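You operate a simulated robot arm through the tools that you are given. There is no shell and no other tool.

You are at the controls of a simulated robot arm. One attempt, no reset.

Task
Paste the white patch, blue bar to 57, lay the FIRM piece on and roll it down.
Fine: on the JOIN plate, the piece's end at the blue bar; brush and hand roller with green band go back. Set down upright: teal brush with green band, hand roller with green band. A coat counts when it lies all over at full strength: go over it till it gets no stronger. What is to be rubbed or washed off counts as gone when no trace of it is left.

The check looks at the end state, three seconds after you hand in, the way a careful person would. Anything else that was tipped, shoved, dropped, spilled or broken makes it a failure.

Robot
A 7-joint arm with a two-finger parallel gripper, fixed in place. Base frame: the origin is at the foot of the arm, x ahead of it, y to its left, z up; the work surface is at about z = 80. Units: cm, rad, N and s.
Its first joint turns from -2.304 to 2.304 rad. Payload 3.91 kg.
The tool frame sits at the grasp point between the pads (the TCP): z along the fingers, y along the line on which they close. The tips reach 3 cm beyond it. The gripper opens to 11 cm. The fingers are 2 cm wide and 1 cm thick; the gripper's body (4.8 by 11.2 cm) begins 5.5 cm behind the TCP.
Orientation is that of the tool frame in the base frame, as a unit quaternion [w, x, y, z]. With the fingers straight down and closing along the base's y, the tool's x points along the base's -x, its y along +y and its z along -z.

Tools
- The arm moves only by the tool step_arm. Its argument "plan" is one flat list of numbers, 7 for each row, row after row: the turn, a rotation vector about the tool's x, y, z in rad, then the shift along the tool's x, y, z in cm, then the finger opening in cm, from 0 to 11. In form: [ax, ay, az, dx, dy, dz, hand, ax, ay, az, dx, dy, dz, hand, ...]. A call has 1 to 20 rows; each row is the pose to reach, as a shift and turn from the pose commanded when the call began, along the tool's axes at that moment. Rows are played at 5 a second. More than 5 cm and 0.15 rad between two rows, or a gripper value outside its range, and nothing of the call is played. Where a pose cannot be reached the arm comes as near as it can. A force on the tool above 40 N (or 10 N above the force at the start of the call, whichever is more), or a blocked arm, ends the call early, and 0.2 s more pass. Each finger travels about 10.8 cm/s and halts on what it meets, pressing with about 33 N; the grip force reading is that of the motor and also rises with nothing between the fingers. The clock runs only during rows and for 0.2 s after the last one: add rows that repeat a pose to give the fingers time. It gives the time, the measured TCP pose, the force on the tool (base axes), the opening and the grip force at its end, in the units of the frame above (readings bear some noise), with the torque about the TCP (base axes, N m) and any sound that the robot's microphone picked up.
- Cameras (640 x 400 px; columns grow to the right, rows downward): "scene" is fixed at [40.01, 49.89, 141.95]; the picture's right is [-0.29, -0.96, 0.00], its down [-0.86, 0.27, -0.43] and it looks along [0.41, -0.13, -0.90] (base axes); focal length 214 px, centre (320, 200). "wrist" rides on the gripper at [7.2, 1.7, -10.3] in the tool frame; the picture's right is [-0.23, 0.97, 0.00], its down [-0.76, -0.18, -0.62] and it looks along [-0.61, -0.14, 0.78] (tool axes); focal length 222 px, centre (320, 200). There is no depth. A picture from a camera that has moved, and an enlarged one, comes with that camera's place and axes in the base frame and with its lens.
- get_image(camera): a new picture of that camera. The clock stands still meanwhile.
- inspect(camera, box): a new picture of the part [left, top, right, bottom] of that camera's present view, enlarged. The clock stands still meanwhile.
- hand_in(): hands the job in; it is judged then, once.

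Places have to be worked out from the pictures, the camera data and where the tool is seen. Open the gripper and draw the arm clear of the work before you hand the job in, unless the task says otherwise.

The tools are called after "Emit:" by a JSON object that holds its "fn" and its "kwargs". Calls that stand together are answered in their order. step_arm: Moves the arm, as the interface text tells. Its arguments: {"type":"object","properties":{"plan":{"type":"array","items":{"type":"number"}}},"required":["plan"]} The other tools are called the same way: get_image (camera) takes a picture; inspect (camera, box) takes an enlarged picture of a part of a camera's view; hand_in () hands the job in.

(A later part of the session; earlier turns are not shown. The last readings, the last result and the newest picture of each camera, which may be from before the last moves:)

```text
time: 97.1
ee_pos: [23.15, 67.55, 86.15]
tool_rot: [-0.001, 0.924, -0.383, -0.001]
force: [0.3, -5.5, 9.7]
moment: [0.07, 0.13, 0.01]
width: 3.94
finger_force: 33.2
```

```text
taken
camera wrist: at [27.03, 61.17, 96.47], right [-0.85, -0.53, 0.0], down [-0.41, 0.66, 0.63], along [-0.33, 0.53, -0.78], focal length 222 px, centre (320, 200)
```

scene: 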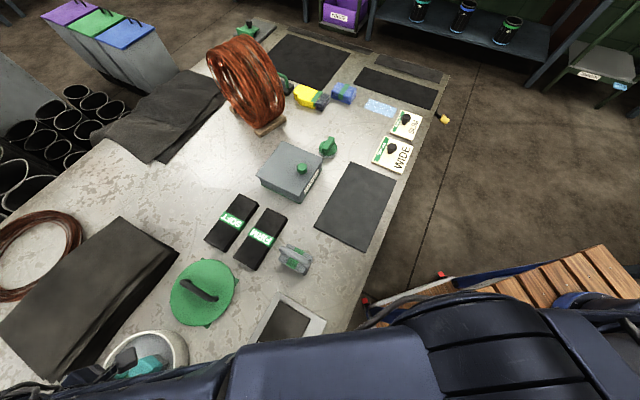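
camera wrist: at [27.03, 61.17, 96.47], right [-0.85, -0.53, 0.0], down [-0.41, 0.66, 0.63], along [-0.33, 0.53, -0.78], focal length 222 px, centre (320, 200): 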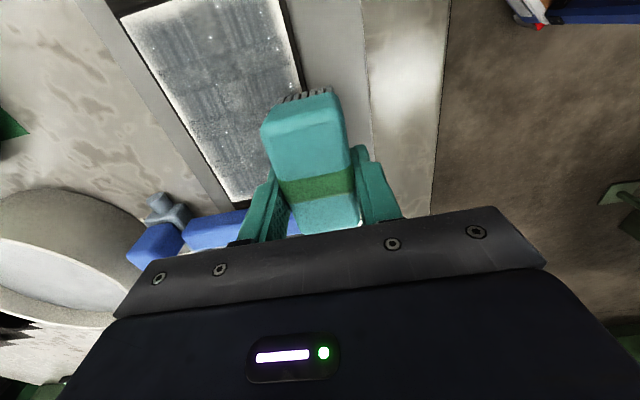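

Contact at 10 N on the robot-side edge. Slow stroke along it, then along the near edge.

Emit:
{"fn": "step_arm", "kwargs": {"plan": [0, 0, 0, 1, 0, 0.02, 2, 0, 0, 0, 2, 0, 0.02, 2, 0, 0, 0, 3, 0, 0.03, 2, 0, 0, 0, 4, 0, 0.03, 2, 0, 0, 0, 5, 0, 0.04, 2, 0, 0, 0, 6, 0, 0.04, 2, 0, 0, 0, 7, 0, 0.05, 2, 0, 0, 0, 8, 0, 0.05, 2, 0, 0, 0, 9, 0, 0.06, 2, 0, 0, 0, 9, -0.9, 0.06, 2, 0, 0, 0, 9, -1.8, 0.07, 2, 0, 0, 0, 9, -2.7, 0.07, 2, 0, 0, 0, 9, -3.6, 0.08, 2, 0, 0, 0, 9, -4.5, 0.08, 2, 0, 0, 0, 9, -5.4, 0.09, 2, 0, 0, 0, 9, -6.3, 0.09, 2, 0, 0, 0, 9, -7.2, 0.1, 2, 0, 0, 0, 9, -8.1, 0.1, 2, 0, 0, 0, 9, -9, 0.11, 2, 0, 0, 0, 8, -9, 0.11, 2]}}

Emit:
{"fn": "get_image", "kwargs": {"camera": "wrist"}}

```text
time: 101.3
ee_pos: [35.09, 68.26, 85.93]
tool_rot: [0.001, 0.924, -0.382, -0.001]
force: [-0.4, 0.1, -0.9]
moment: [-0.01, -0.01, -0.02]
width: 3.94
finger_force: 33.4
```

```text
taken
camera wrist: at [38.98, 62.01, 96.34], right [-0.85, -0.53, 0.0], down [-0.41, 0.66, 0.62], along [-0.33, 0.53, -0.78], focal length 222 px, centre (320, 200)
```

wrist: 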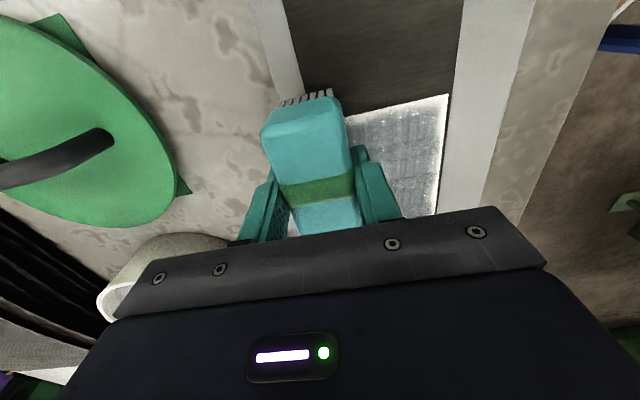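

Emit:
{"fn": "inspect", "kwargs": {"camera": "wrist", "box": [330, 80, 470, 220]}}

```text
2.86 times, centred on (400, 150) of wrist
camera zoom: at [38.98, 62.01, 96.34], right [-0.85, -0.53, 0.0], down [-0.41, 0.66, 0.62], along [-0.33, 0.53, -0.78], focal length 635 px, centre (91, 343)
```

zoom: 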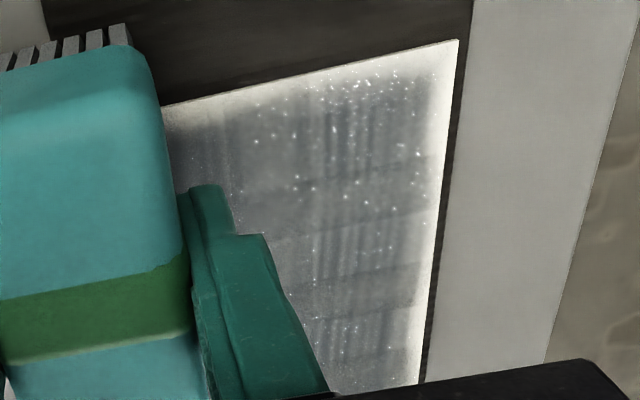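

I lift to a fixed observation pose to compare the rim before and after further passes.

Emit:
{"fn": "step_arm", "kwargs": {"plan": [0, 0, 0, 0, 0, -4, 2, 0, 0, 0, -1, 1.5, -8, 2, 0, 0, 0, -2.5, 3, -12, 2, 0, 0, 0, -4, 4.5, -16, 2, 0, 0, 0, -4, 4.5, -16, 2]}}

Emit:
{"fn": "inspect", "kwargs": {"camera": "wrist", "box": [240, 0, 400, 100]}}

```text
time: 102.5
ee_pos: [28.88, 67.91, 102.02]
tool_rot: [-0.001, 0.924, -0.382, 0.0]
force: [-0.7, 0.2, -1.8]
moment: [0.0, 0.05, -0.02]
width: 3.95
finger_force: 32.8
```

```text
4.00 times, centred on (320, 50) of wrist
camera zoom: at [32.74, 61.66, 112.46], right [-0.85, -0.53, 0.0], down [-0.41, 0.66, 0.62], along [-0.33, 0.53, -0.78], focal length 888 px, centre (320, 800)
```

zoom: 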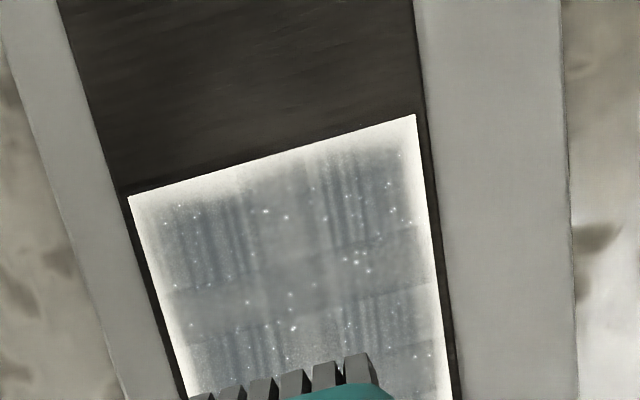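

Emit:
{"fn": "step_arm", "kwargs": {"plan": [0, 0, 0, 2, 0, 4, 2, 0, 0, 0, 4, 0, 8, 2, 0, 0, 0, 5.3, 0, 12, 2, 0, 0, 0, 5.3, 0, 15.2, 2, 0, 0, 0, 5.3, 0, 15.9, 2, 0, 0, 0, 5.3, 0, 16.1, 2, 0, 0, 0, 5.3, 0, 16.3, 2, 0, 0, 0, 5.3, 0, 16.3, 2]}}

```text
time: 104.3
ee_pos: [32.81, 64.24, 85.78]
tool_rot: [-0.001, 0.924, -0.382, -0.001]
force: [-0.8, 0.6, 23.6]
moment: [0.0, 0.11, 0.02]
width: 3.96
finger_force: 32.9
```

Firm contact over the near edge; I scrub back and forth along it.

Emit:
{"fn": "step_arm", "kwargs": {"plan": [0, 0, 0, 0, -1, -0.08, 2, 0, 0, 0, 0, -2, -0.07, 2, 0, 0, 0, 0, -3, -0.06, 2, 0, 0, 0, 0, -4, -0.05, 2, 0, 0, 0, 0, -3, -0.04, 2, 0, 0, 0, 0, -2, -0.03, 2, 0, 0, 0, 0, -1, -0.02, 2, 0, 0, 0, 0, 0, -0.01, 2, 0, 0, 0, 0, 1, 0, 2, 0, 0, 0, 0, 2, 0.01, 2, 0, 0, 0, 0, 3, 0.02, 2, 0, 0, 0, 0, 4, 0.03, 2, 0, 0, 0, 0, 3, 0.04, 2, 0, 0, 0, 0, 2, 0.05, 2, 0, 0, 0, 0, 1, 0.06, 2, 0, 0, 0, 0, 0, 0.07, 2, 0, 0, 0, 0, -1, 0.08, 2, 0, 0, 0, 0, -2, 0.09, 2, 0, 0, 0, 0, -3, 0.1, 2, 0, 0, 0, 0, -4, 0.11, 2]}}

Emit:
{"fn": "step_arm", "kwargs": {"plan": [0, 0, 0, 0, 0, -4, 2, 0, 0, 0, -1.5, 1.5, -8, 2, 0, 0, 0, -3.5, 3, -12, 2, 0, 0, 0, -5.3, 4, -16, 2, 0, 0, 0, -5.3, 4, -16.4, 2]}}

Emit:
{"fn": "inspect", "kwargs": {"camera": "wrist", "box": [240, 0, 400, 100]}}

```text
time: 108.5
ee_pos: [35.55, 66.95, 85.6]
tool_rot: [0.0, 0.924, -0.383, 0.0]
force: [-3.7, -3.5, 5.2]
moment: [-0.21, 0.16, -0.04]
width: 3.95
finger_force: 33.0
```

```text
time: 109.7
ee_pos: [29.02, 67.98, 101.74]
tool_rot: [0.0, 0.924, -0.383, -0.001]
force: [0.1, 0.4, -0.8]
moment: [-0.01, -0.04, -0.01]
width: 3.95
finger_force: 33.5
```

```text
4.00 times, centred on (320, 50) of wrist
camera zoom: at [32.9, 61.75, 112.17], right [-0.85, -0.53, 0.0], down [-0.41, 0.66, 0.62], along [-0.33, 0.53, -0.78], focal length 888 px, centre (320, 800)
```

zoom: 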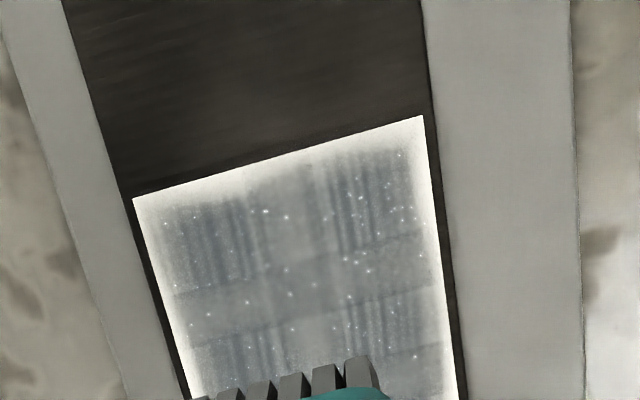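

The near edge looks the same after heavy scrubbing, so it has saturated there. I zoom on the other rims for comparison.

Emit:
{"fn": "inspect", "kwargs": {"camera": "wrist", "box": [265, 25, 365, 90]}}

Emit:
{"fn": "inspect", "kwargs": {"camera": "scene", "box": [200, 310, 320, 400]}}

```text
6.15 times, centred on (315, 58) of wrist
camera zoom: at [32.9, 61.75, 112.17], right [-0.85, -0.53, 0.0], down [-0.41, 0.66, 0.62], along [-0.33, 0.53, -0.78], focal length 1367 px, centre (351, 1077)
```

zoom: 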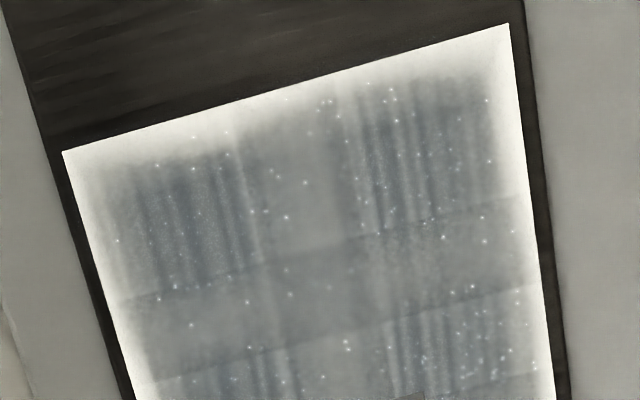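

```text
4.44 times, centred on (260, 355) of scene
camera zoom: at [40.01, 49.89, 141.95], right [-0.29, -0.96, 0.0], down [-0.86, 0.27, -0.43], along [0.41, -0.13, -0.9], focal length 953 px, centre (587, -489)
```

zoom: 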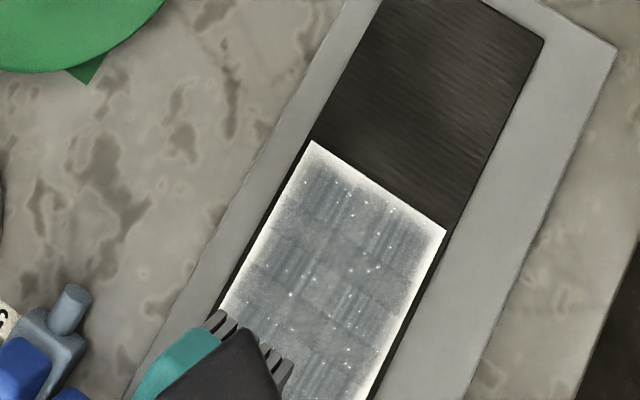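

The rim looks the same all round and unchanged since earlier passes, so it is the coat's natural look. I still do one more firm pass over the bar-side half and the middle for certainty.

Emit:
{"fn": "step_arm", "kwargs": {"plan": [0, 0, 0, -2, 2, 4, 2, 0, 0, 0, -4.15, 3.6, 8, 2, 0, 0, 0, -4.15, 3.6, 12, 2, 0, 0, 0, -4.15, 3.6, 15, 2, 0, 0, 0, -4.15, 3.6, 15.7, 2, 0, 0, 0, -4.15, 3.6, 16, 2, 0, 0, 0, -4.15, 3.6, 16.15, 2, 0, 0, 0, -4.15, 3.6, 16.15, 2]}}

```text
time: 111.5
ee_pos: [23.51, 68.31, 85.69]
tool_rot: [0.0, 0.924, -0.383, 0.0]
force: [0.8, 0.0, -1.9]
moment: [0.01, 0.01, 0.01]
width: 3.97
finger_force: 33.2
```

Emit:
{"fn": "step_arm", "kwargs": {"plan": [0, 0, 0, 0, 0, 0.15, 2, 0, 0, 0, 0, 0, 0.25, 2, 0, 0, 0, 0, 0, 0.3, 2, 0, 0, 0, 0, 0, 0.3, 2]}}

```text
time: 112.5
ee_pos: [23.65, 68.24, 85.52]
tool_rot: [-0.001, 0.924, -0.383, -0.001]
force: [2.4, 0.1, 12.0]
moment: [-0.31, -0.51, 0.07]
width: 3.97
finger_force: 32.9
```

Emit:
{"fn": "step_arm", "kwargs": {"plan": [0, 0, 0, -0.35, -0.9, 0.03, 2, 0, 0, 0, -0.35, -1.9, 0.03, 2, 0, 0, 0, -0.35, -2.9, 0.04, 2, 0, 0, 0, -0.35, -3.9, 0.04, 2, 0, 0, 0, -0.35, -4.9, 0.05, 2, 0, 0, 0, -0.35, -5.9, 0.05, 2, 0, 0, 0, -0.35, -6.9, 0.06, 2, 0, 0, 0, -0.35, -7.6, 0.06, 2, 0, 0, 0, 1.2, -7.6, 0.07, 2, 0, 0, 0, 2.7, -7.6, 0.07, 2, 0, 0, 0, 2.7, -6.3, 0.08, 2, 0, 0, 0, 2.7, -5, 0.08, 2, 0, 0, 0, 2.7, -3.7, 0.09, 2, 0, 0, 0, 2.7, -2.4, 0.09, 2, 0, 0, 0, 2.7, -1.1, 0.1, 2, 0, 0, 0, 2.7, 0, 0.1, 2, 0, 0, 0, 1, 0, 0.11, 2, 0, 0, 0, -0.35, 0, 0.11, 2, 0, 0, 0, -0.35, -1.3, 0.12, 2, 0, 0, 0, -0.35, -2.6, 0.12, 2]}}

Emit:
{"fn": "step_arm", "kwargs": {"plan": [0, 0, 0, 0, 0, -4, 2, 0, 0, 0, 0, 0, -8, 2, 0, 0, 0, -3, 0, -12, 2, 0, 0, 0, -6, 0, -15, 2, 0, 0, 0, -9, 0, -18, 2, 0, 0, 0, -9, 0, -18, 2]}}

Emit:
{"fn": "get_image", "kwargs": {"camera": "wrist"}}

Emit:
{"fn": "inspect", "kwargs": {"camera": "wrist", "box": [240, 0, 400, 100]}}

```text
time: 116.7
ee_pos: [25.05, 70.37, 85.26]
tool_rot: [0.0, 0.924, -0.382, -0.001]
force: [0.5, -0.6, 0.4]
moment: [-0.01, -0.03, 0.02]
width: 3.96
finger_force: 32.5
```

```text
time: 118.1
ee_pos: [18.89, 76.79, 103.26]
tool_rot: [0.0, 0.924, -0.383, -0.001]
force: [0.0, -0.1, -0.5]
moment: [0.02, -0.01, 0.02]
width: 3.93
finger_force: 32.8
```

```text
taken
camera wrist: at [22.76, 70.49, 113.62], right [-0.85, -0.53, 0.0], down [-0.41, 0.66, 0.62], along [-0.33, 0.53, -0.78], focal length 222 px, centre (320, 200)
```

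wrist: 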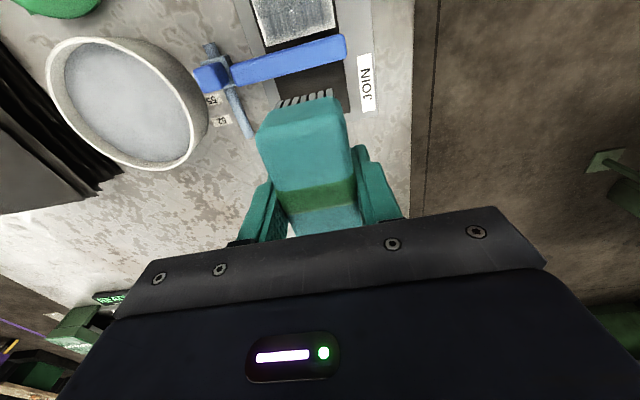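

```text
4.00 times, centred on (320, 50) of wrist
camera zoom: at [22.76, 70.49, 113.62], right [-0.85, -0.53, 0.0], down [-0.41, 0.66, 0.62], along [-0.33, 0.53, -0.78], focal length 888 px, centre (320, 800)
```

zoom: 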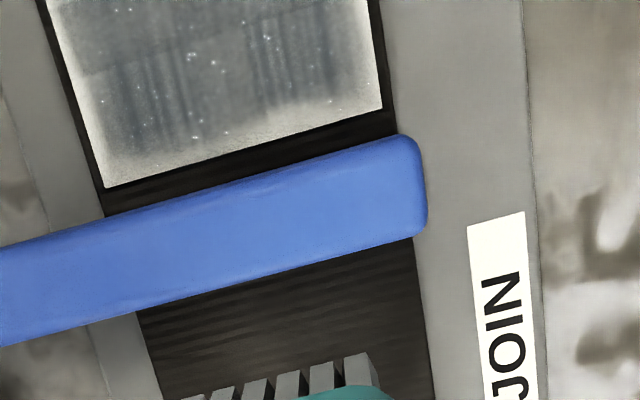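

The bar-side rim looks like the other rims, and the bar still sits at 57. Pasting is done; I carry the brush back to its home spot.

Emit:
{"fn": "step_arm", "kwargs": {"plan": [0, 0, 0, 4, 0.7, 0, 2, 0, 0, 0, 8, 1.4, 0, 2, 0, 0, 0, 12, 2.1, 0, 2, 0, 0, 0, 16, 2.8, 0, 2, 0, 0, 0, 20, 3.5, 0, 2, 0, 0, 0, 24, 4.2, 0, 2, 0, 0, 0, 28, 4.9, 0, 2, 0, 0, 0, 32, 5.5, 0, 2, 0, 0, 0, 36, 6.1, 2, 2, 0, 0, 0, 39.3, 6.67, 4, 2, 0, 0, 0, 39.3, 6.67, 8, 2, 0, 0, 0, 39.3, 6.67, 12, 2, 0, 0, 0, 39.3, 6.67, 16, 2, 0, 0, 0, 39.3, 6.67, 18, 2, 0, 0, 0, 39.3, 6.67, 18, 2]}}

Emit:
{"fn": "get_image", "kwargs": {"camera": "wrist"}}

Emit:
{"fn": "get_image", "kwargs": {"camera": "scene"}}

```text
time: 121.3
ee_pos: [41.98, 44.26, 85.61]
tool_rot: [0.0, 0.924, -0.382, 0.0]
force: [-0.1, -0.9, -0.8]
moment: [-0.03, 0.02, 0.02]
width: 3.97
finger_force: 33.3
```

```text
taken
camera wrist: at [45.96, 37.89, 95.84], right [-0.85, -0.53, 0.0], down [-0.41, 0.66, 0.62], along [-0.33, 0.53, -0.78], focal length 222 px, centre (320, 200)
```

wrist: 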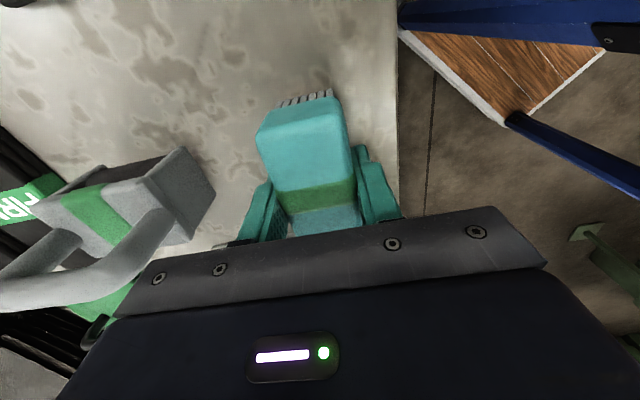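

```text
taken
```

scene: 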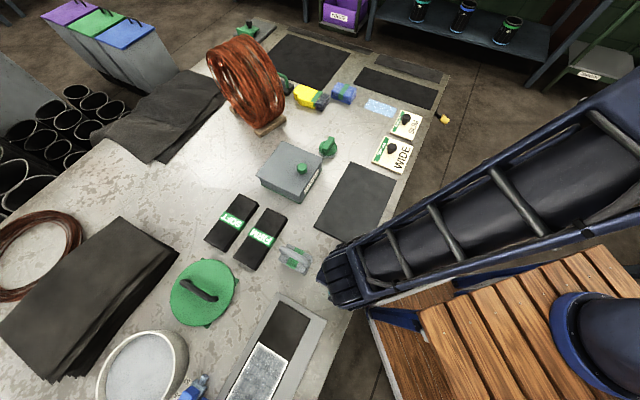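

Emit:
{"fn": "inspect", "kwargs": {"camera": "scene", "box": [180, 280, 340, 400]}}

Emit:
{"fn": "step_arm", "kwargs": {"plan": [0, 0, 0, 0, 0, 0.4, 2, 0, 0, 0, 0, 0, 0.8, 2, 0, 0, 0, 0, 0, 1.1, 2, 0, 0, 0, 0, 0, 1.1, 2]}}

```text
3.33 times, centred on (260, 340) of scene
camera zoom: at [40.01, 49.89, 141.95], right [-0.29, -0.96, 0.0], down [-0.86, 0.27, -0.43], along [0.41, -0.13, -0.9], focal length 715 px, centre (520, -267)
```

zoom: 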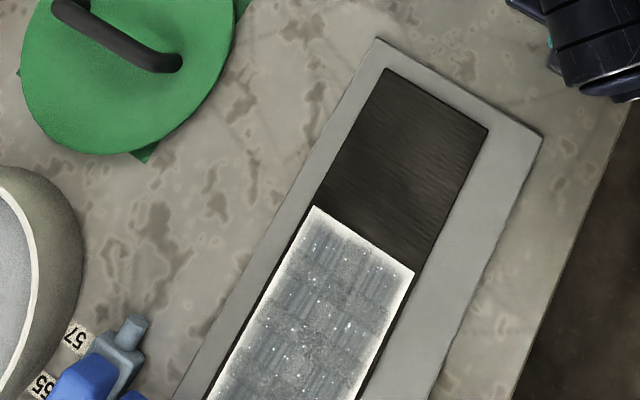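

```text
time: 122.3
ee_pos: [41.86, 44.26, 84.21]
tool_rot: [0.0, 0.924, -0.382, -0.001]
force: [0.5, -1.1, -0.7]
moment: [0.01, 0.01, 0.02]
width: 3.95
finger_force: 32.7
```

The coat lies evenly all over, with a thin light rim; I want to double-check the robot-side rim with another scrub. First I set the brush down here on the table and re-grip it at the proper height.

Emit:
{"fn": "step_arm", "kwargs": {"plan": [0, 0, 0, 0, 0, 0.1, 2, 0, 0, 0, 0, 0, 0.2, 2, 0, 0, 0, 0, 0, 0.2, 2]}}

```text
time: 123.1
ee_pos: [41.98, 44.28, 84.15]
tool_rot: [0.0, 0.924, -0.383, 0.0]
force: [-0.2, -0.2, 4.2]
moment: [-0.18, -0.17, -0.04]
width: 3.96
finger_force: 33.2
```

Emit:
{"fn": "step_arm", "kwargs": {"plan": [0, 0, 0, 0, 0, 0, 4.5, 0, 0, 0, 0, 0, 0, 6, 0, 0, 0, 0, 0, -0.8, 6, 0, 0, 0, 0, 0, -1.5, 6, 0, 0, 0, 0, 0, -1.5, 6, 0, 0, 0, 0, 0, -1.5, 4.5, 0, 0, 0, 0, 0, -1.5, 3, 0, 0, 0, 0, 0, -1.5, 2, 0, 0, 0, 0, 0, -1.5, 2]}}

Emit:
{"fn": "get_image", "kwargs": {"camera": "wrist"}}

```text
time: 125.1
ee_pos: [41.91, 44.3, 85.4]
tool_rot: [0.0, 0.924, -0.383, -0.001]
force: [0.3, -0.4, 0.5]
moment: [-0.01, 0.01, 0.01]
width: 3.98
finger_force: 32.9
```

```text
taken
camera wrist: at [45.8, 38.05, 95.82], right [-0.85, -0.53, 0.0], down [-0.41, 0.66, 0.62], along [-0.33, 0.53, -0.78], focal length 222 px, centre (320, 200)
```

wrist: 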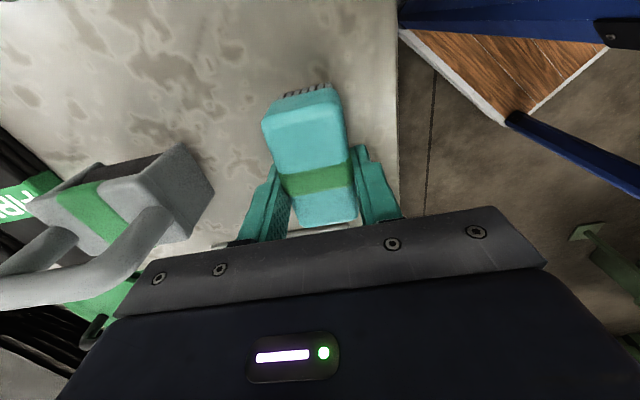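

Re-gripped (offset 5.4). Now dip once more in the pot.

Emit:
{"fn": "step_arm", "kwargs": {"plan": [0, 0, 0, 0, 0, -4, 2, 0, 0, 0, 0, 0, -8, 2, 0, 0, 0, 0, 0, -12, 2, 0, 0, 0, -3.2, -2.5, -14, 2, 0, 0, 0, -6.4, -5, -14.5, 2, 0, 0, 0, -9.6, -7.5, -14.5, 2, 0, 0, 0, -12.8, -10, -14.5, 2, 0, 0, 0, -16, -12.6, -14.5, 2, 0, 0, 0, -19.2, -15.1, -14.5, 2, 0, 0, 0, -22.4, -17.6, -14.5, 2, 0, 0, 0, -25.6, -20.2, -14.5, 2, 0, 0, 0, -28.8, -22.7, -14.5, 2, 0, 0, 0, -32, -25.3, -14.5, 2, 0, 0, 0, -35.1, -27.8, -14, 2, 0, 0, 0, -35.1, -27.8, -10, 2, 0, 0, 0, -35.1, -27.8, -6.5, 2, 0, 0, 0, -35.1, -27.8, -4.5, 2, 0, 0, 0, -35.1, -27.8, -4.1, 2, 0, 0, 0, -35.1, -27.8, -4.0, 2]}}

```text
time: 129.1
ee_pos: [36.89, 88.55, 89.71]
tool_rot: [-0.002, 0.924, -0.382, -0.001]
force: [-0.4, -4.7, 23.4]
moment: [-0.1, 0.09, -0.02]
width: 3.98
finger_force: 33.4
```

Loaded. Back to the patch's robot-side edge.

Emit:
{"fn": "step_arm", "kwargs": {"plan": [0, 0, 0, 0, 0, -4, 2, 0, 0, 0, 0, 0, -8, 2, 0, 0, 0, 1, 4.5, -9, 2, 0, 0, 0, 2, 9, -9, 2, 0, 0, 0, 3, 13.5, -9, 2, 0, 0, 0, 4, 18, -8, 2, 0, 0, 0, 5, 22, -6, 2, 0, 0, 0, 5.1, 24.7, -2.5, 2, 0, 0, 0, 5.1, 24.7, 1, 2, 0, 0, 0, 5.1, 24.7, 2.7, 2, 0, 0, 0, 5.1, 24.7, 3.0, 2, 0, 0, 0, 5.1, 24.7, 3.1, 2, 0, 0, 0, 5.1, 24.7, 3.1, 2]}}

```text
time: 131.9
ee_pos: [22.84, 67.79, 86.45]
tool_rot: [0.0, 0.924, -0.383, 0.0]
force: [-1.4, -4.5, 9.7]
moment: [0.02, 0.13, 0.09]
width: 3.96
finger_force: 33.4
```

Contact 10 N. I scrub along this edge back and forth.

Emit:
{"fn": "step_arm", "kwargs": {"plan": [0, 0, 0, 0.9, 0, 0.03, 2, 0, 0, 0, 1.8, 0, 0.03, 2, 0, 0, 0, 2.7, 0, 0.04, 2, 0, 0, 0, 3.6, 0, 0.04, 2, 0, 0, 0, 4.5, 0, 0.05, 2, 0, 0, 0, 5.4, 0, 0.05, 2, 0, 0, 0, 6.3, 0, 0.06, 2, 0, 0, 0, 7.2, 0, 0.06, 2, 0, 0, 0, 8.1, 0, 0.07, 2, 0, 0, 0, 9.0, 0, 0.07, 2, 0, 0, 0, 8.1, 0, 0.08, 2, 0, 0, 0, 7.2, 0, 0.08, 2, 0, 0, 0, 6.3, 0, 0.09, 2, 0, 0, 0, 5.4, 0, 0.09, 2, 0, 0, 0, 4.5, 0, 0.1, 2, 0, 0, 0, 3.6, 0, 0.1, 2, 0, 0, 0, 2.7, 0, 0.11, 2, 0, 0, 0, 1.8, 0, 0.11, 2, 0, 0, 0, 0.9, 0, 0.12, 2, 0, 0, 0, 0, 0, 0.12, 2]}}

```text
time: 136.1
ee_pos: [22.81, 67.73, 86.39]
tool_rot: [-0.001, 0.924, -0.383, 0.0]
force: [-1.1, -0.2, -1.5]
moment: [0.0, -0.01, 0.02]
width: 3.94
finger_force: 32.7
```

Emit:
{"fn": "step_arm", "kwargs": {"plan": [0, 0, 0, 0, 0, 0.1, 2, 0, 0, 0, 0, 0, 0.2, 2, 0, 0, 0, 0, 0, 0.2, 2]}}

```text
time: 136.9
ee_pos: [22.87, 67.62, 86.07]
tool_rot: [0.0, 0.924, -0.383, 0.0]
force: [-0.4, 0.5, 0.4]
moment: [-0.03, -0.02, 0.02]
width: 3.96
finger_force: 33.1
```

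Emit:
{"fn": "step_arm", "kwargs": {"plan": [0, 0, 0, 0, -0.9, 0.12, 2, 0, 0, 0, 0, -1.8, 0.12, 2, 0, 0, 0, 0, -2.7, 0.13, 2, 0, 0, 0, 0, -3.6, 0.13, 2, 0, 0, 0, 0, -4.5, 0.14, 2, 0, 0, 0, 0, -5.4, 0.14, 2, 0, 0, 0, 0, -6.3, 0.15, 2, 0, 0, 0, 0, -7.2, 0.15, 2, 0, 0, 0, 0, -8.1, 0.16, 2, 0, 0, 0, 0, -8.8, 0.16, 2, 0, 0, 0, 0.9, -8.8, 0.17, 2, 0, 0, 0, 1.8, -8.8, 0.17, 2, 0, 0, 0, 2.7, -8.8, 0.18, 2, 0, 0, 0, 3.6, -8.8, 0.18, 2, 0, 0, 0, 4.5, -8.8, 0.19, 2, 0, 0, 0, 5.4, -8.8, 0.19, 2, 0, 0, 0, 6.3, -8.8, 0.2, 2, 0, 0, 0, 7.2, -8.8, 0.2, 2, 0, 0, 0, 8.1, -8.8, 0.21, 2, 0, 0, 0, 9, -8.8, 0.21, 2]}}

```text
time: 141.1
ee_pos: [35.46, 67.6, 85.94]
tool_rot: [0.0, 0.924, -0.383, -0.002]
force: [-8.3, 8.3, 16.8]
moment: [0.15, 0.32, -0.11]
width: 3.97
finger_force: 32.9
```

Good contact (17 N). One more run along the near edge and the robot-side edge.

Emit:
{"fn": "step_arm", "kwargs": {"plan": [0, 0, 0, 0, 0.9, 0, 2, 0, 0, 0, 0, 1.8, 0, 2, 0, 0, 0, 0, 2.7, 0.01, 2, 0, 0, 0, 0, 3.6, 0.02, 2, 0, 0, 0, 0, 4.5, 0.03, 2, 0, 0, 0, 0, 5.4, 0.04, 2, 0, 0, 0, 0, 6.3, 0.05, 2, 0, 0, 0, 0, 7.2, 0.06, 2, 0, 0, 0, 0, 8.1, 0.07, 2, 0, 0, 0, 0, 8.8, 0.08, 2, 0, 0, 0, -0.9, 8.8, 0.09, 2, 0, 0, 0, -1.8, 8.8, 0.1, 2, 0, 0, 0, -2.7, 8.8, 0.11, 2, 0, 0, 0, -3.6, 8.8, 0.12, 2, 0, 0, 0, -4.5, 8.8, 0.13, 2, 0, 0, 0, -5.4, 8.8, 0.14, 2, 0, 0, 0, -6.3, 8.8, 0.15, 2, 0, 0, 0, -7.2, 8.8, 0.16, 2, 0, 0, 0, -8.1, 8.8, 0.17, 2, 0, 0, 0, -8.9, 8.8, 0.18, 2]}}

Emit:
{"fn": "step_arm", "kwargs": {"plan": [0, 0, 0, 0, 0, -4, 2, 0, 0, 0, 0, 0, -8, 2, 0, 0, 0, 3, 0, -11, 2, 0, 0, 0, 7, 0.4, -13, 2, 0, 0, 0, 11, 0.8, -14, 2, 0, 0, 0, 15, 1.2, -14, 2, 0, 0, 0, 19, 1.6, -14, 2, 0, 0, 0, 23, 2.0, -13, 2, 0, 0, 0, 27, 2.5, -11, 2, 0, 0, 0, 30, 3.1, -8, 2, 0, 0, 0, 30, 3.1, -4, 2, 0, 0, 0, 30, 3.1, -1, 2, 0, 0, 0, 30, 3.1, -0.5, 2]}}

Emit:
{"fn": "inspect", "kwargs": {"camera": "scene", "box": [180, 280, 340, 400]}}

```text
time: 145.3
ee_pos: [22.76, 67.59, 85.73]
tool_rot: [0.0, 0.924, -0.382, -0.001]
force: [-1.3, 0.0, -0.7]
moment: [0.0, -0.01, 0.0]
width: 3.93
finger_force: 32.9
```

```text
time: 148.1
ee_pos: [41.92, 44.24, 86.28]
tool_rot: [-0.001, 0.924, -0.383, -0.001]
force: [0.0, -0.3, -0.1]
moment: [0.02, 0.01, -0.02]
width: 3.98
finger_force: 33.1
```

```text
3.33 times, centred on (260, 340) of scene
camera zoom: at [40.01, 49.89, 141.95], right [-0.29, -0.96, 0.0], down [-0.86, 0.27, -0.43], along [0.41, -0.13, -0.9], focal length 715 px, centre (520, -267)
```

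zoom: 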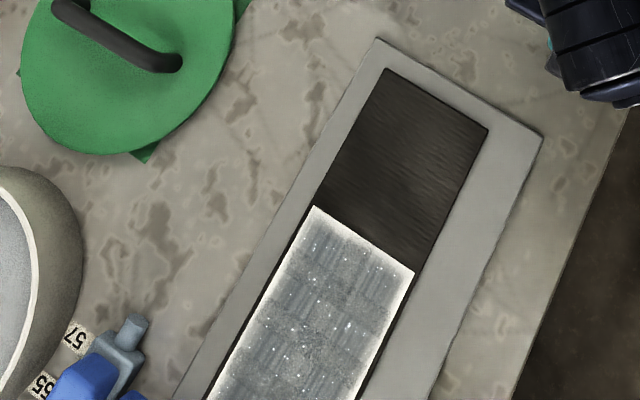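

The picture of the coat is unchanged from before, so it is at full strength. The brush hangs above its home spot; I lower it to the table.

Emit:
{"fn": "step_arm", "kwargs": {"plan": [0, 0, 0, 0, 0, 0.5, 2, 0, 0, 0, 0, 0, 1.0, 2, 0, 0, 0, 0, 0, 1.3, 2, 0, 0, 0, 0, 0, 1.3, 2]}}

```text
time: 149.1
ee_pos: [41.85, 44.24, 84.76]
tool_rot: [0.0, 0.924, -0.383, -0.002]
force: [-0.4, -0.2, -0.6]
moment: [0.03, 0.03, 0.01]
width: 3.97
finger_force: 33.4
```

Emit:
{"fn": "step_arm", "kwargs": {"plan": [0, 0, 0, 0, 0, 0.1, 2, 0, 0, 0, 0, 0, 0.15, 2, 0, 0, 0, 0, 0, 0.15, 2]}}

```text
time: 149.9
ee_pos: [41.96, 44.31, 84.71]
tool_rot: [-0.001, 0.924, -0.383, -0.001]
force: [-0.5, 0.1, -0.4]
moment: [-0.04, -0.01, -0.02]
width: 3.94
finger_force: 32.9
```

Emit:
{"fn": "step_arm", "kwargs": {"plan": [0, 0, 0, 0, 0, 0.1, 2, 0, 0, 0, 0, 0, 0.15, 2, 0, 0, 0, 0, 0, 0.15, 2]}}

```text
time: 150.7
ee_pos: [41.95, 44.34, 84.42]
tool_rot: [-0.001, 0.924, -0.383, -0.001]
force: [0.0, 0.1, -1.2]
moment: [-0.01, 0.0, 0.05]
width: 3.96
finger_force: 33.4
```

Emit:
{"fn": "step_arm", "kwargs": {"plan": [0, 0, 0, 0, 0, 0.1, 2, 0, 0, 0, 0, 0, 0.2, 2, 0, 0, 0, 0, 0, 0.2, 2]}}

```text
time: 151.5
ee_pos: [41.97, 44.17, 84.42]
tool_rot: [-0.001, 0.924, -0.382, -0.001]
force: [-2.7, -0.1, 24.0]
moment: [-0.06, 0.08, -0.02]
width: 3.96
finger_force: 32.7
```

It stands on the table. I take off pressure, open the fingers and rise straight up.

Emit:
{"fn": "step_arm", "kwargs": {"plan": [0, 0, 0, 0, 0, -0.2, 2, 0, 0, 0, 0, 0, -0.2, 5, 0, 0, 0, 0, 0, -0.2, 7, 0, 0, 0, 0, 0, -0.2, 8, 0, 0, 0, 0, 0, -3, 8, 0, 0, 0, 0, 0, -7, 8, 0, 0, 0, 0, 0, -11, 8, 0, 0, 0, 0, 0, -15, 8]}}

Emit:
{"fn": "get_image", "kwargs": {"camera": "wrist"}}

```text
time: 153.3
ee_pos: [42.0, 44.19, 99.28]
tool_rot: [0.0, 0.924, -0.382, -0.001]
force: [-0.3, 0.4, -0.5]
moment: [0.03, 0.0, 0.04]
width: 8.01
finger_force: 0.0
```

```text
taken
camera wrist: at [46.01, 38.0, 109.62], right [-0.85, -0.53, 0.0], down [-0.41, 0.66, 0.62], along [-0.33, 0.53, -0.78], focal length 222 px, centre (320, 200)
```

wrist: 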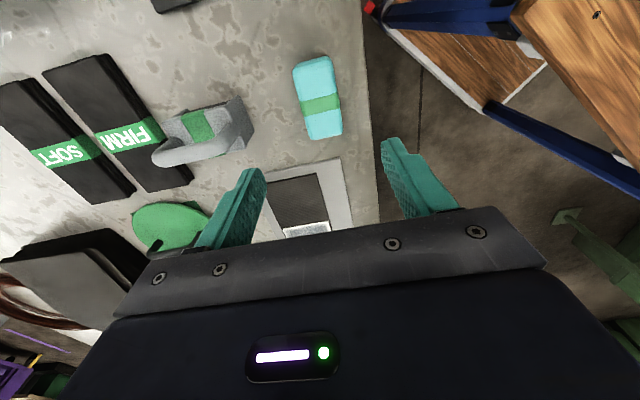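

The brush stands upright at home. Next the FIRM piece (p −8…8, q 82…89): I move above it with the gripper open to look.

Emit:
{"fn": "step_arm", "kwargs": {"plan": [0, 0, 0, 0.3, -4.5, 0, 9.5, 0, 0, 0, 0.6, -9, 0, 9.5, 0, 0, 0, 0.9, -13.5, 0, 9.5, 0, 0, 0, 1.2, -18, 0, 9.5, 0, 0, 0, 1.5, -22, 0, 9.5, 0, 0, 0, 1.5, -24.6, 1, 9.5, 0, 0, 0, 1.5, -24.6, 1, 9.5]}}

Emit:
{"fn": "get_image", "kwargs": {"camera": "wrist"}}

Emit:
{"fn": "inspect", "kwargs": {"camera": "scene", "box": [240, 210, 360, 310]}}

```text
time: 154.9
ee_pos: [60.6, 60.5, 98.34]
tool_rot: [0.0, 0.924, -0.382, 0.0]
force: [0.7, 0.2, 0.3]
moment: [0.01, -0.01, 0.01]
width: 9.5
finger_force: 0.0
```

```text
taken
camera wrist: at [64.5, 54.25, 108.79], right [-0.85, -0.53, 0.0], down [-0.41, 0.66, 0.62], along [-0.33, 0.53, -0.78], focal length 222 px, centre (320, 200)
```

wrist: 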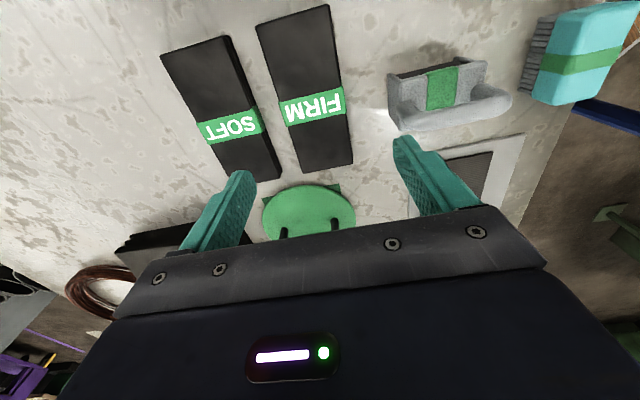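

```text
4.00 times, centred on (300, 260) of scene
camera zoom: at [40.01, 49.89, 141.95], right [-0.29, -0.96, 0.0], down [-0.86, 0.27, -0.43], along [0.41, -0.13, -0.9], focal length 858 px, centre (400, -40)
```

zoom: 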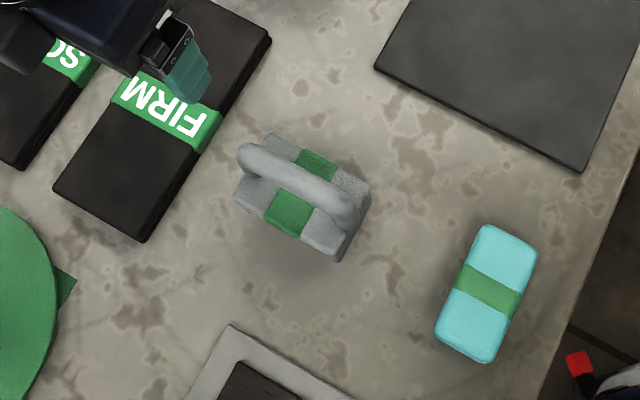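

I centre on FIRM (q≈86.35) and lower partway to check the fingers clear both sides.

Emit:
{"fn": "step_arm", "kwargs": {"plan": [0, 0, 0, 0, -0.72, 4, 9.5, 0, 0, 0, 0, -0.72, 8, 9.5, 0, 0, 0, 0, -0.72, 10.3, 9.5, 0, 0, 0, 0, -0.72, 10.3, 9.5]}}

Emit:
{"fn": "get_image", "kwargs": {"camera": "wrist"}}

Emit:
{"fn": "inspect", "kwargs": {"camera": "wrist", "box": [180, 40, 460, 240]}}

```text
time: 155.9
ee_pos: [60.89, 61.03, 88.07]
tool_rot: [0.0, 0.924, -0.383, -0.001]
force: [-0.1, 0.2, -0.3]
moment: [-0.02, 0.0, 0.01]
width: 9.5
finger_force: 0.1
```

```text
taken
camera wrist: at [64.88, 54.75, 98.5], right [-0.85, -0.53, 0.0], down [-0.41, 0.66, 0.62], along [-0.33, 0.53, -0.78], focal length 222 px, centre (320, 200)
```

wrist: 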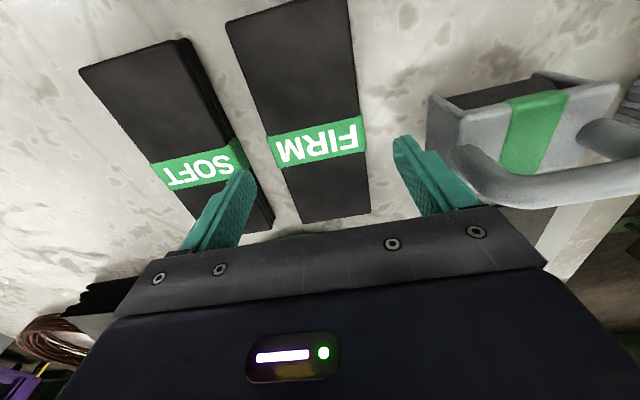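

```text
2.00 times, centred on (320, 140) of wrist
camera zoom: at [64.88, 54.75, 98.5], right [-0.85, -0.53, 0.0], down [-0.41, 0.66, 0.62], along [-0.33, 0.53, -0.78], focal length 444 px, centre (320, 320)
```

zoom: 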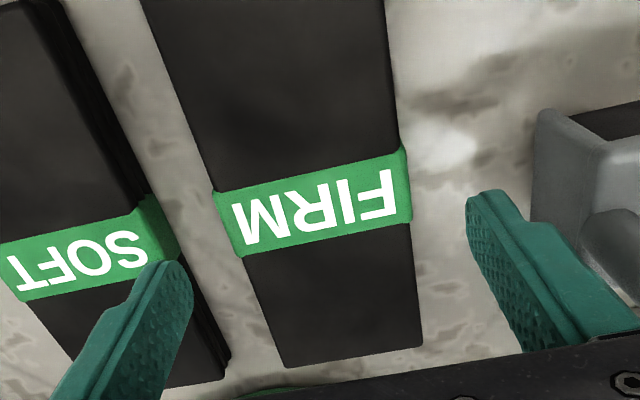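

FIRM spans q 83.0–89.8, top z≈82.3. I lower around its middle (tips about 0.5 cm above the table) and close.

Emit:
{"fn": "step_arm", "kwargs": {"plan": [0, 0, 0, 0.1, -0.17, 1.5, 9, 0, 0, 0, 0.1, -0.17, 3, 9, 0, 0, 0, 0.1, -0.17, 4.5, 9, 0, 0, 0, 0.1, -0.17, 4.5, 9]}}

Emit:
{"fn": "get_image", "kwargs": {"camera": "wrist"}}

```text
time: 156.9
ee_pos: [61.23, 61.09, 83.61]
tool_rot: [-0.001, 0.924, -0.382, -0.001]
force: [0.3, -1.8, 0.4]
moment: [0.0, 0.02, 0.03]
width: 9.01
finger_force: 0.2
```

```text
taken
camera wrist: at [65.12, 54.75, 94.06], right [-0.85, -0.53, 0.0], down [-0.41, 0.66, 0.62], along [-0.33, 0.53, -0.78], focal length 222 px, centre (320, 200)
```

wrist: 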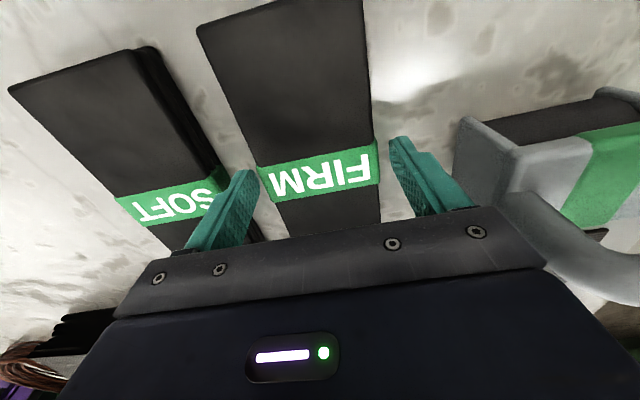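

Clear on both sides. I close on the piece.

Emit:
{"fn": "step_arm", "kwargs": {"plan": [0, 0, 0, 0, 0, 0, 7.5, 0, 0, 0, 0, 0, 0, 6, 0, 0, 0, 0, 0, 0, 5, 0, 0, 0, 0, 0, 0, 5]}}

Emit:
{"fn": "get_image", "kwargs": {"camera": "wrist"}}

```text
time: 157.9
ee_pos: [61.25, 61.01, 83.78]
tool_rot: [0.0, 0.924, -0.382, -0.001]
force: [1.9, 2.0, -0.2]
moment: [0.04, -0.05, -0.06]
width: 7.46
finger_force: 33.0
```

```text
taken
camera wrist: at [65.13, 54.75, 94.08], right [-0.85, -0.53, 0.0], down [-0.41, 0.66, 0.62], along [-0.33, 0.53, -0.78], focal length 222 px, centre (320, 200)
```

wrist: 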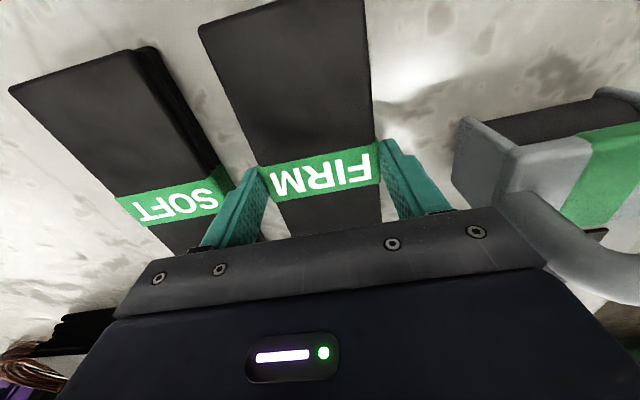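

Gripped on its band (7.5 cm). I lift the piece and carry it over the plate, keeping its end short of the bar.

Emit:
{"fn": "step_arm", "kwargs": {"plan": [0, 0, 0, 0, 0, -3, 5, 0, 0, 0, 0, 0, -7, 5, 0, 0, 0, 0, 0, -11, 5, 0, 0, 0, 0, 0, -15, 5, 0, 0, 0, -3, 2.2, -16, 5, 0, 0, 0, -6.5, 4.7, -16, 5, 0, 0, 0, -10, 7.2, -16, 5, 0, 0, 0, -13.5, 9.7, -16, 5, 0, 0, 0, -17, 12.2, -16, 5, 0, 0, 0, -20.5, 14.7, -16, 5, 0, 0, 0, -23, 16.5, -16, 5, 0, 0, 0, -24.7, 18, -16, 5, 0, 0, 0, -24.7, 18, -16, 5]}}

Emit:
{"fn": "get_image", "kwargs": {"camera": "wrist"}}

Emit:
{"fn": "get_image", "kwargs": {"camera": "scene"}}

```text
time: 160.7
ee_pos: [30.93, 65.79, 99.7]
tool_rot: [0.0, 0.924, -0.383, -0.001]
force: [0.0, 0.6, -2.2]
moment: [-0.04, 0.0, 0.01]
width: 7.45
finger_force: 32.8
```

```text
taken
camera wrist: at [34.85, 59.54, 110.04], right [-0.85, -0.53, 0.0], down [-0.41, 0.66, 0.62], along [-0.33, 0.53, -0.78], focal length 222 px, centre (320, 200)
```

wrist: 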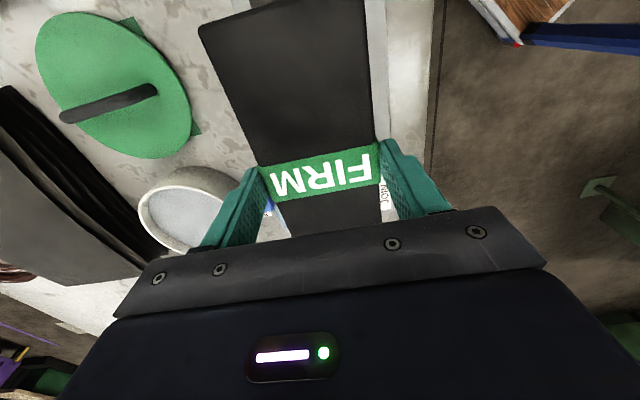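

```text
taken
```

scene: 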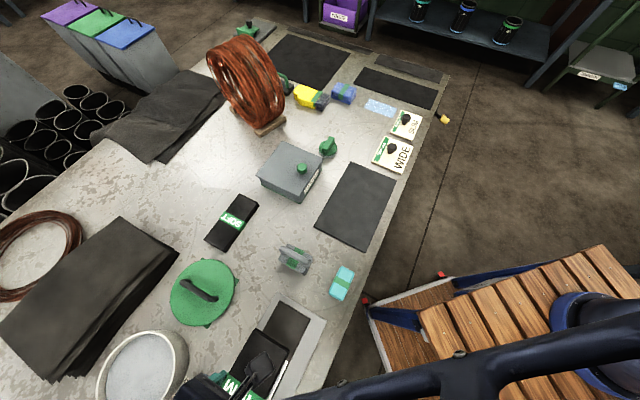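

The piece is level in the grip over the plate. I lower it to just above the bar's height and look at the alignment.

Emit:
{"fn": "step_arm", "kwargs": {"plan": [0, 0, 0, 0, 0, 4, 5, 0, 0, 0, 0, 0, 8, 5, 0, 0, 0, 0, 0, 12, 5, 0, 0, 0, 0, 0, 12, 5]}}

Emit:
{"fn": "get_image", "kwargs": {"camera": "wrist"}}

Emit:
{"fn": "inspect", "kwargs": {"camera": "scene", "box": [170, 280, 340, 400]}}

```text
time: 161.7
ee_pos: [31.04, 65.86, 87.51]
tool_rot: [0.001, 0.924, -0.382, -0.001]
force: [0.2, 0.5, -2.8]
moment: [0.0, 0.0, 0.01]
width: 7.46
finger_force: 32.8
```

```text
taken
camera wrist: at [34.88, 59.65, 97.9], right [-0.85, -0.53, 0.0], down [-0.41, 0.66, 0.62], along [-0.33, 0.53, -0.78], focal length 222 px, centre (320, 200)
```

wrist: 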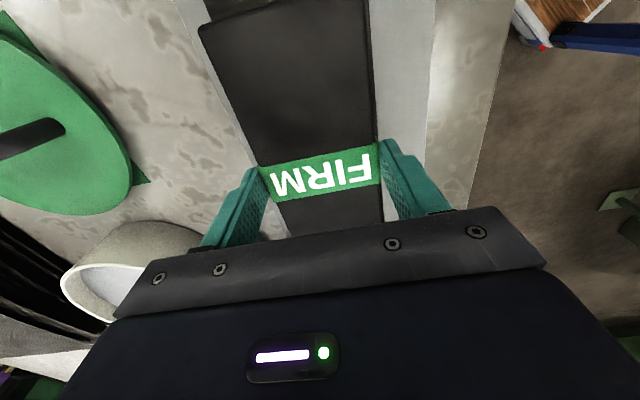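

```text
3.33 times, centred on (255, 340) of scene
camera zoom: at [40.01, 49.89, 141.95], right [-0.29, -0.96, 0.0], down [-0.86, 0.27, -0.43], along [0.41, -0.13, -0.9], focal length 715 px, centre (537, -267)
```

zoom: 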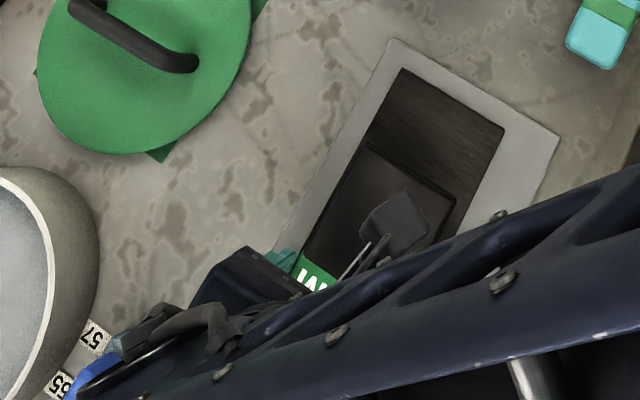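

Alignment across the strip looks right (q≈68.5). I lower to just above the paste and move toward the bar in small steps, watching for contact.

Emit:
{"fn": "step_arm", "kwargs": {"plan": [0, 0, 0, -0.5, 0, 0.7, 5, 0, 0, 0, -1, 0, 1.4, 5, 0, 0, 0, -1.4, 0, 2.0, 5, 0, 0, 0, -1.4, 0, 2.0, 5]}}

Emit:
{"fn": "step_arm", "kwargs": {"plan": [0, 0, 0, -0.1, 0, 0, 5, 0, 0, 0, -0.2, 0, 0, 5, 0, 0, 0, -0.3, 0, 0, 5, 0, 0, 0, -0.3, 0, 0, 5]}}

```text
time: 162.7
ee_pos: [29.94, 66.87, 85.66]
tool_rot: [-0.001, 0.924, -0.383, -0.001]
force: [0.0, 0.1, -2.9]
moment: [0.01, -0.02, 0.0]
width: 7.47
finger_force: 32.9
```

```text
time: 163.7
ee_pos: [29.84, 67.1, 85.72]
tool_rot: [0.0, 0.924, -0.383, 0.0]
force: [-0.8, 0.3, -2.0]
moment: [0.0, 0.02, 0.0]
width: 7.48
finger_force: 33.0
```

Emit:
{"fn": "step_arm", "kwargs": {"plan": [0, 0, 0, -0.1, 0, 0, 5, 0, 0, 0, -0.2, 0, 0, 5, 0, 0, 0, -0.2, 0, 0, 5]}}

Emit:
{"fn": "inspect", "kwargs": {"camera": "wrist", "box": [180, 0, 460, 240]}}

```text
time: 164.5
ee_pos: [29.7, 67.13, 85.63]
tool_rot: [-0.001, 0.924, -0.382, -0.001]
force: [2.0, -6.1, -0.8]
moment: [0.01, 0.06, 0.06]
width: 7.46
finger_force: 32.8
```

```text
1.67 times, centred on (320, 120) of wrist
camera zoom: at [33.53, 60.89, 96.0], right [-0.85, -0.53, 0.0], down [-0.41, 0.66, 0.62], along [-0.33, 0.53, -0.78], focal length 370 px, centre (320, 333)
```

zoom: 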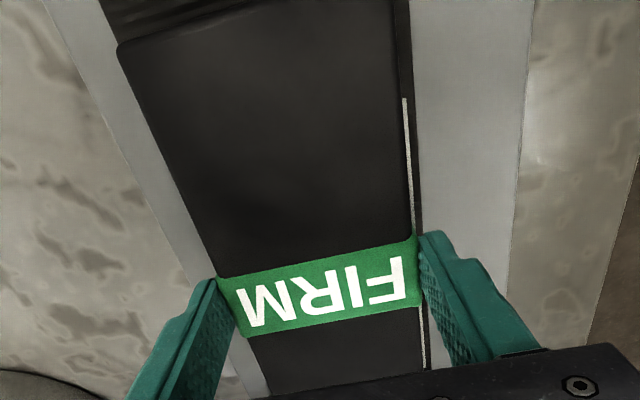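

Contact with the bar (≈6 N): the piece's end is at the bar. I ease off a hair and lower it onto the paste.

Emit:
{"fn": "step_arm", "kwargs": {"plan": [0, 0, 0, 0.08, 0, 0, 5, 0, 0, 0, 0.08, 0, 0.4, 5, 0, 0, 0, 0.08, 0, 0.8, 5, 0, 0, 0, 0.08, 0, 1.0, 5, 0, 0, 0, 0.08, 0, 1.0, 5]}}

```text
time: 165.8
ee_pos: [29.58, 67.09, 84.8]
tool_rot: [-0.002, 0.924, -0.382, -0.001]
force: [-2.7, -8.3, 9.1]
moment: [-0.17, -0.18, -0.04]
width: 7.48
finger_force: 32.7
stopped in row 5: the force on the tool passed its limit at 41 N (the readings are from after the stop); the commanded pose is now the measured one
```

It touched down (z=84.8). I check the picture before releasing.

Emit:
{"fn": "get_image", "kwargs": {"camera": "wrist"}}

Emit:
{"fn": "inspect", "kwargs": {"camera": "scene", "box": [170, 280, 340, 400]}}

```text
taken
camera wrist: at [33.55, 60.81, 95.21], right [-0.85, -0.53, 0.0], down [-0.41, 0.66, 0.63], along [-0.33, 0.53, -0.78], focal length 222 px, centre (320, 200)
```

wrist: 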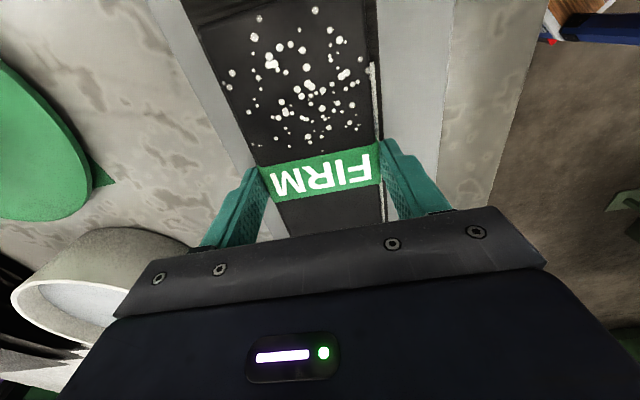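

```text
3.33 times, centred on (255, 340) of scene
camera zoom: at [40.01, 49.89, 141.95], right [-0.29, -0.96, 0.0], down [-0.86, 0.27, -0.43], along [0.41, -0.13, -0.9], focal length 715 px, centre (537, -267)
```

zoom: 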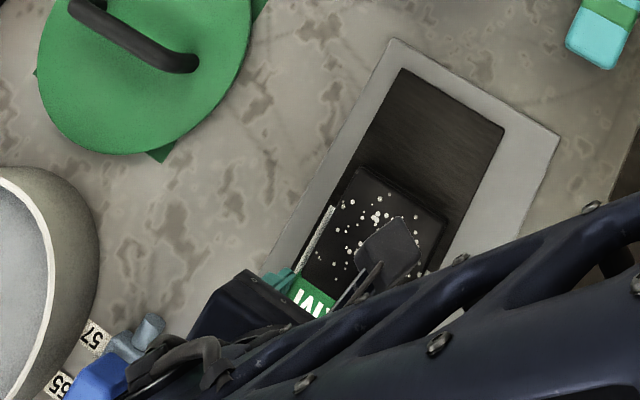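

White bubbles now show on the piece – it is laid on the paste and needs rolling. I open the fingers and rise.

Emit:
{"fn": "step_arm", "kwargs": {"plan": [0, 0, 0, 0, 0, -0.1, 7, 0, 0, 0, 0, 0, -0.1, 9, 0, 0, 0, 0, 0, -0.1, 9.5, 0, 0, 0, 0, 0, -0.1, 9.5, 0, 0, 0, 0, 0, -3, 9.5, 0, 0, 0, 0, 0, -7, 9.5, 0, 0, 0, 0, 0, -11, 9.5, 0, 0, 0, 0, 0, -15, 9.5]}}

Emit:
{"fn": "get_image", "kwargs": {"camera": "wrist"}}

Emit:
{"fn": "get_image", "kwargs": {"camera": "scene"}}

```text
time: 167.6
ee_pos: [30.02, 67.04, 99.77]
tool_rot: [-0.002, 0.924, -0.383, -0.001]
force: [0.8, 0.8, -0.7]
moment: [0.01, 0.03, -0.02]
width: 9.5
finger_force: 0.0
```

```text
taken
camera wrist: at [33.82, 60.68, 110.09], right [-0.85, -0.53, 0.0], down [-0.41, 0.66, 0.63], along [-0.33, 0.53, -0.78], focal length 222 px, centre (320, 200)
```

wrist: 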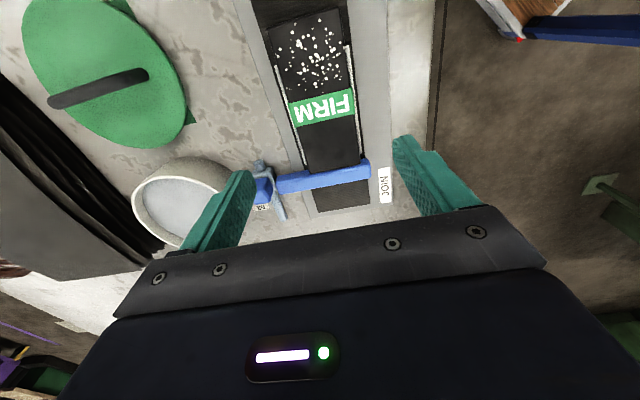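

```text
taken
```

scene: 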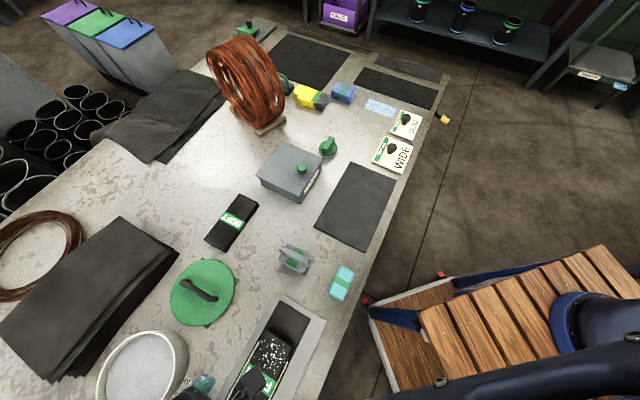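

Emit:
{"fn": "inspect", "kwargs": {"camera": "wrist", "box": [240, 0, 400, 220]}}

Emit:
{"fn": "inspect", "kwargs": {"camera": "wrist", "box": [250, 120, 400, 220]}}

```text
1.82 times, centred on (320, 110) of wrist
camera zoom: at [33.82, 60.68, 110.09], right [-0.85, -0.53, 0.0], down [-0.41, 0.66, 0.63], along [-0.33, 0.53, -0.78], focal length 404 px, centre (320, 364)
```

zoom: 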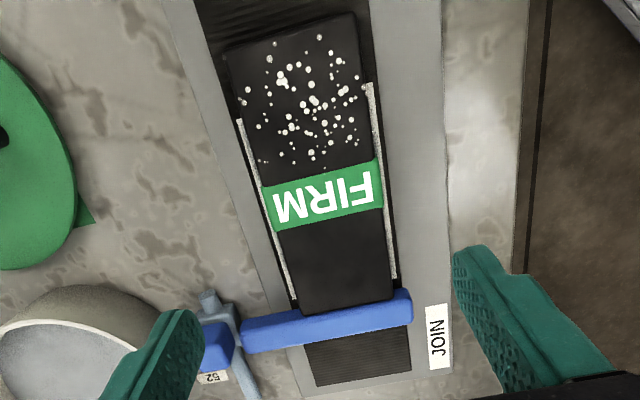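

```text
4.00 times, centred on (325, 170) of wrist
camera zoom: at [33.82, 60.68, 110.09], right [-0.85, -0.53, 0.0], down [-0.41, 0.66, 0.63], along [-0.33, 0.53, -0.78], focal length 888 px, centre (300, 320)
```

zoom: 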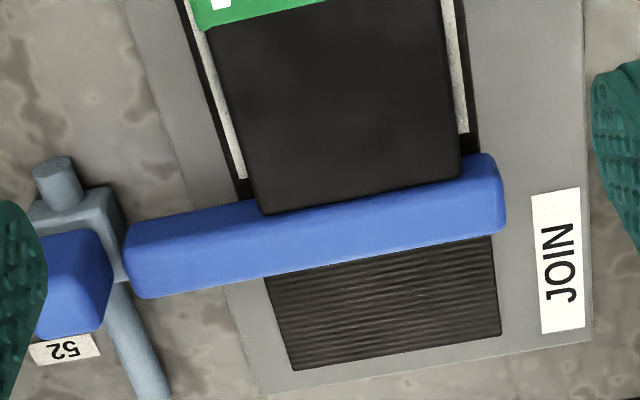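

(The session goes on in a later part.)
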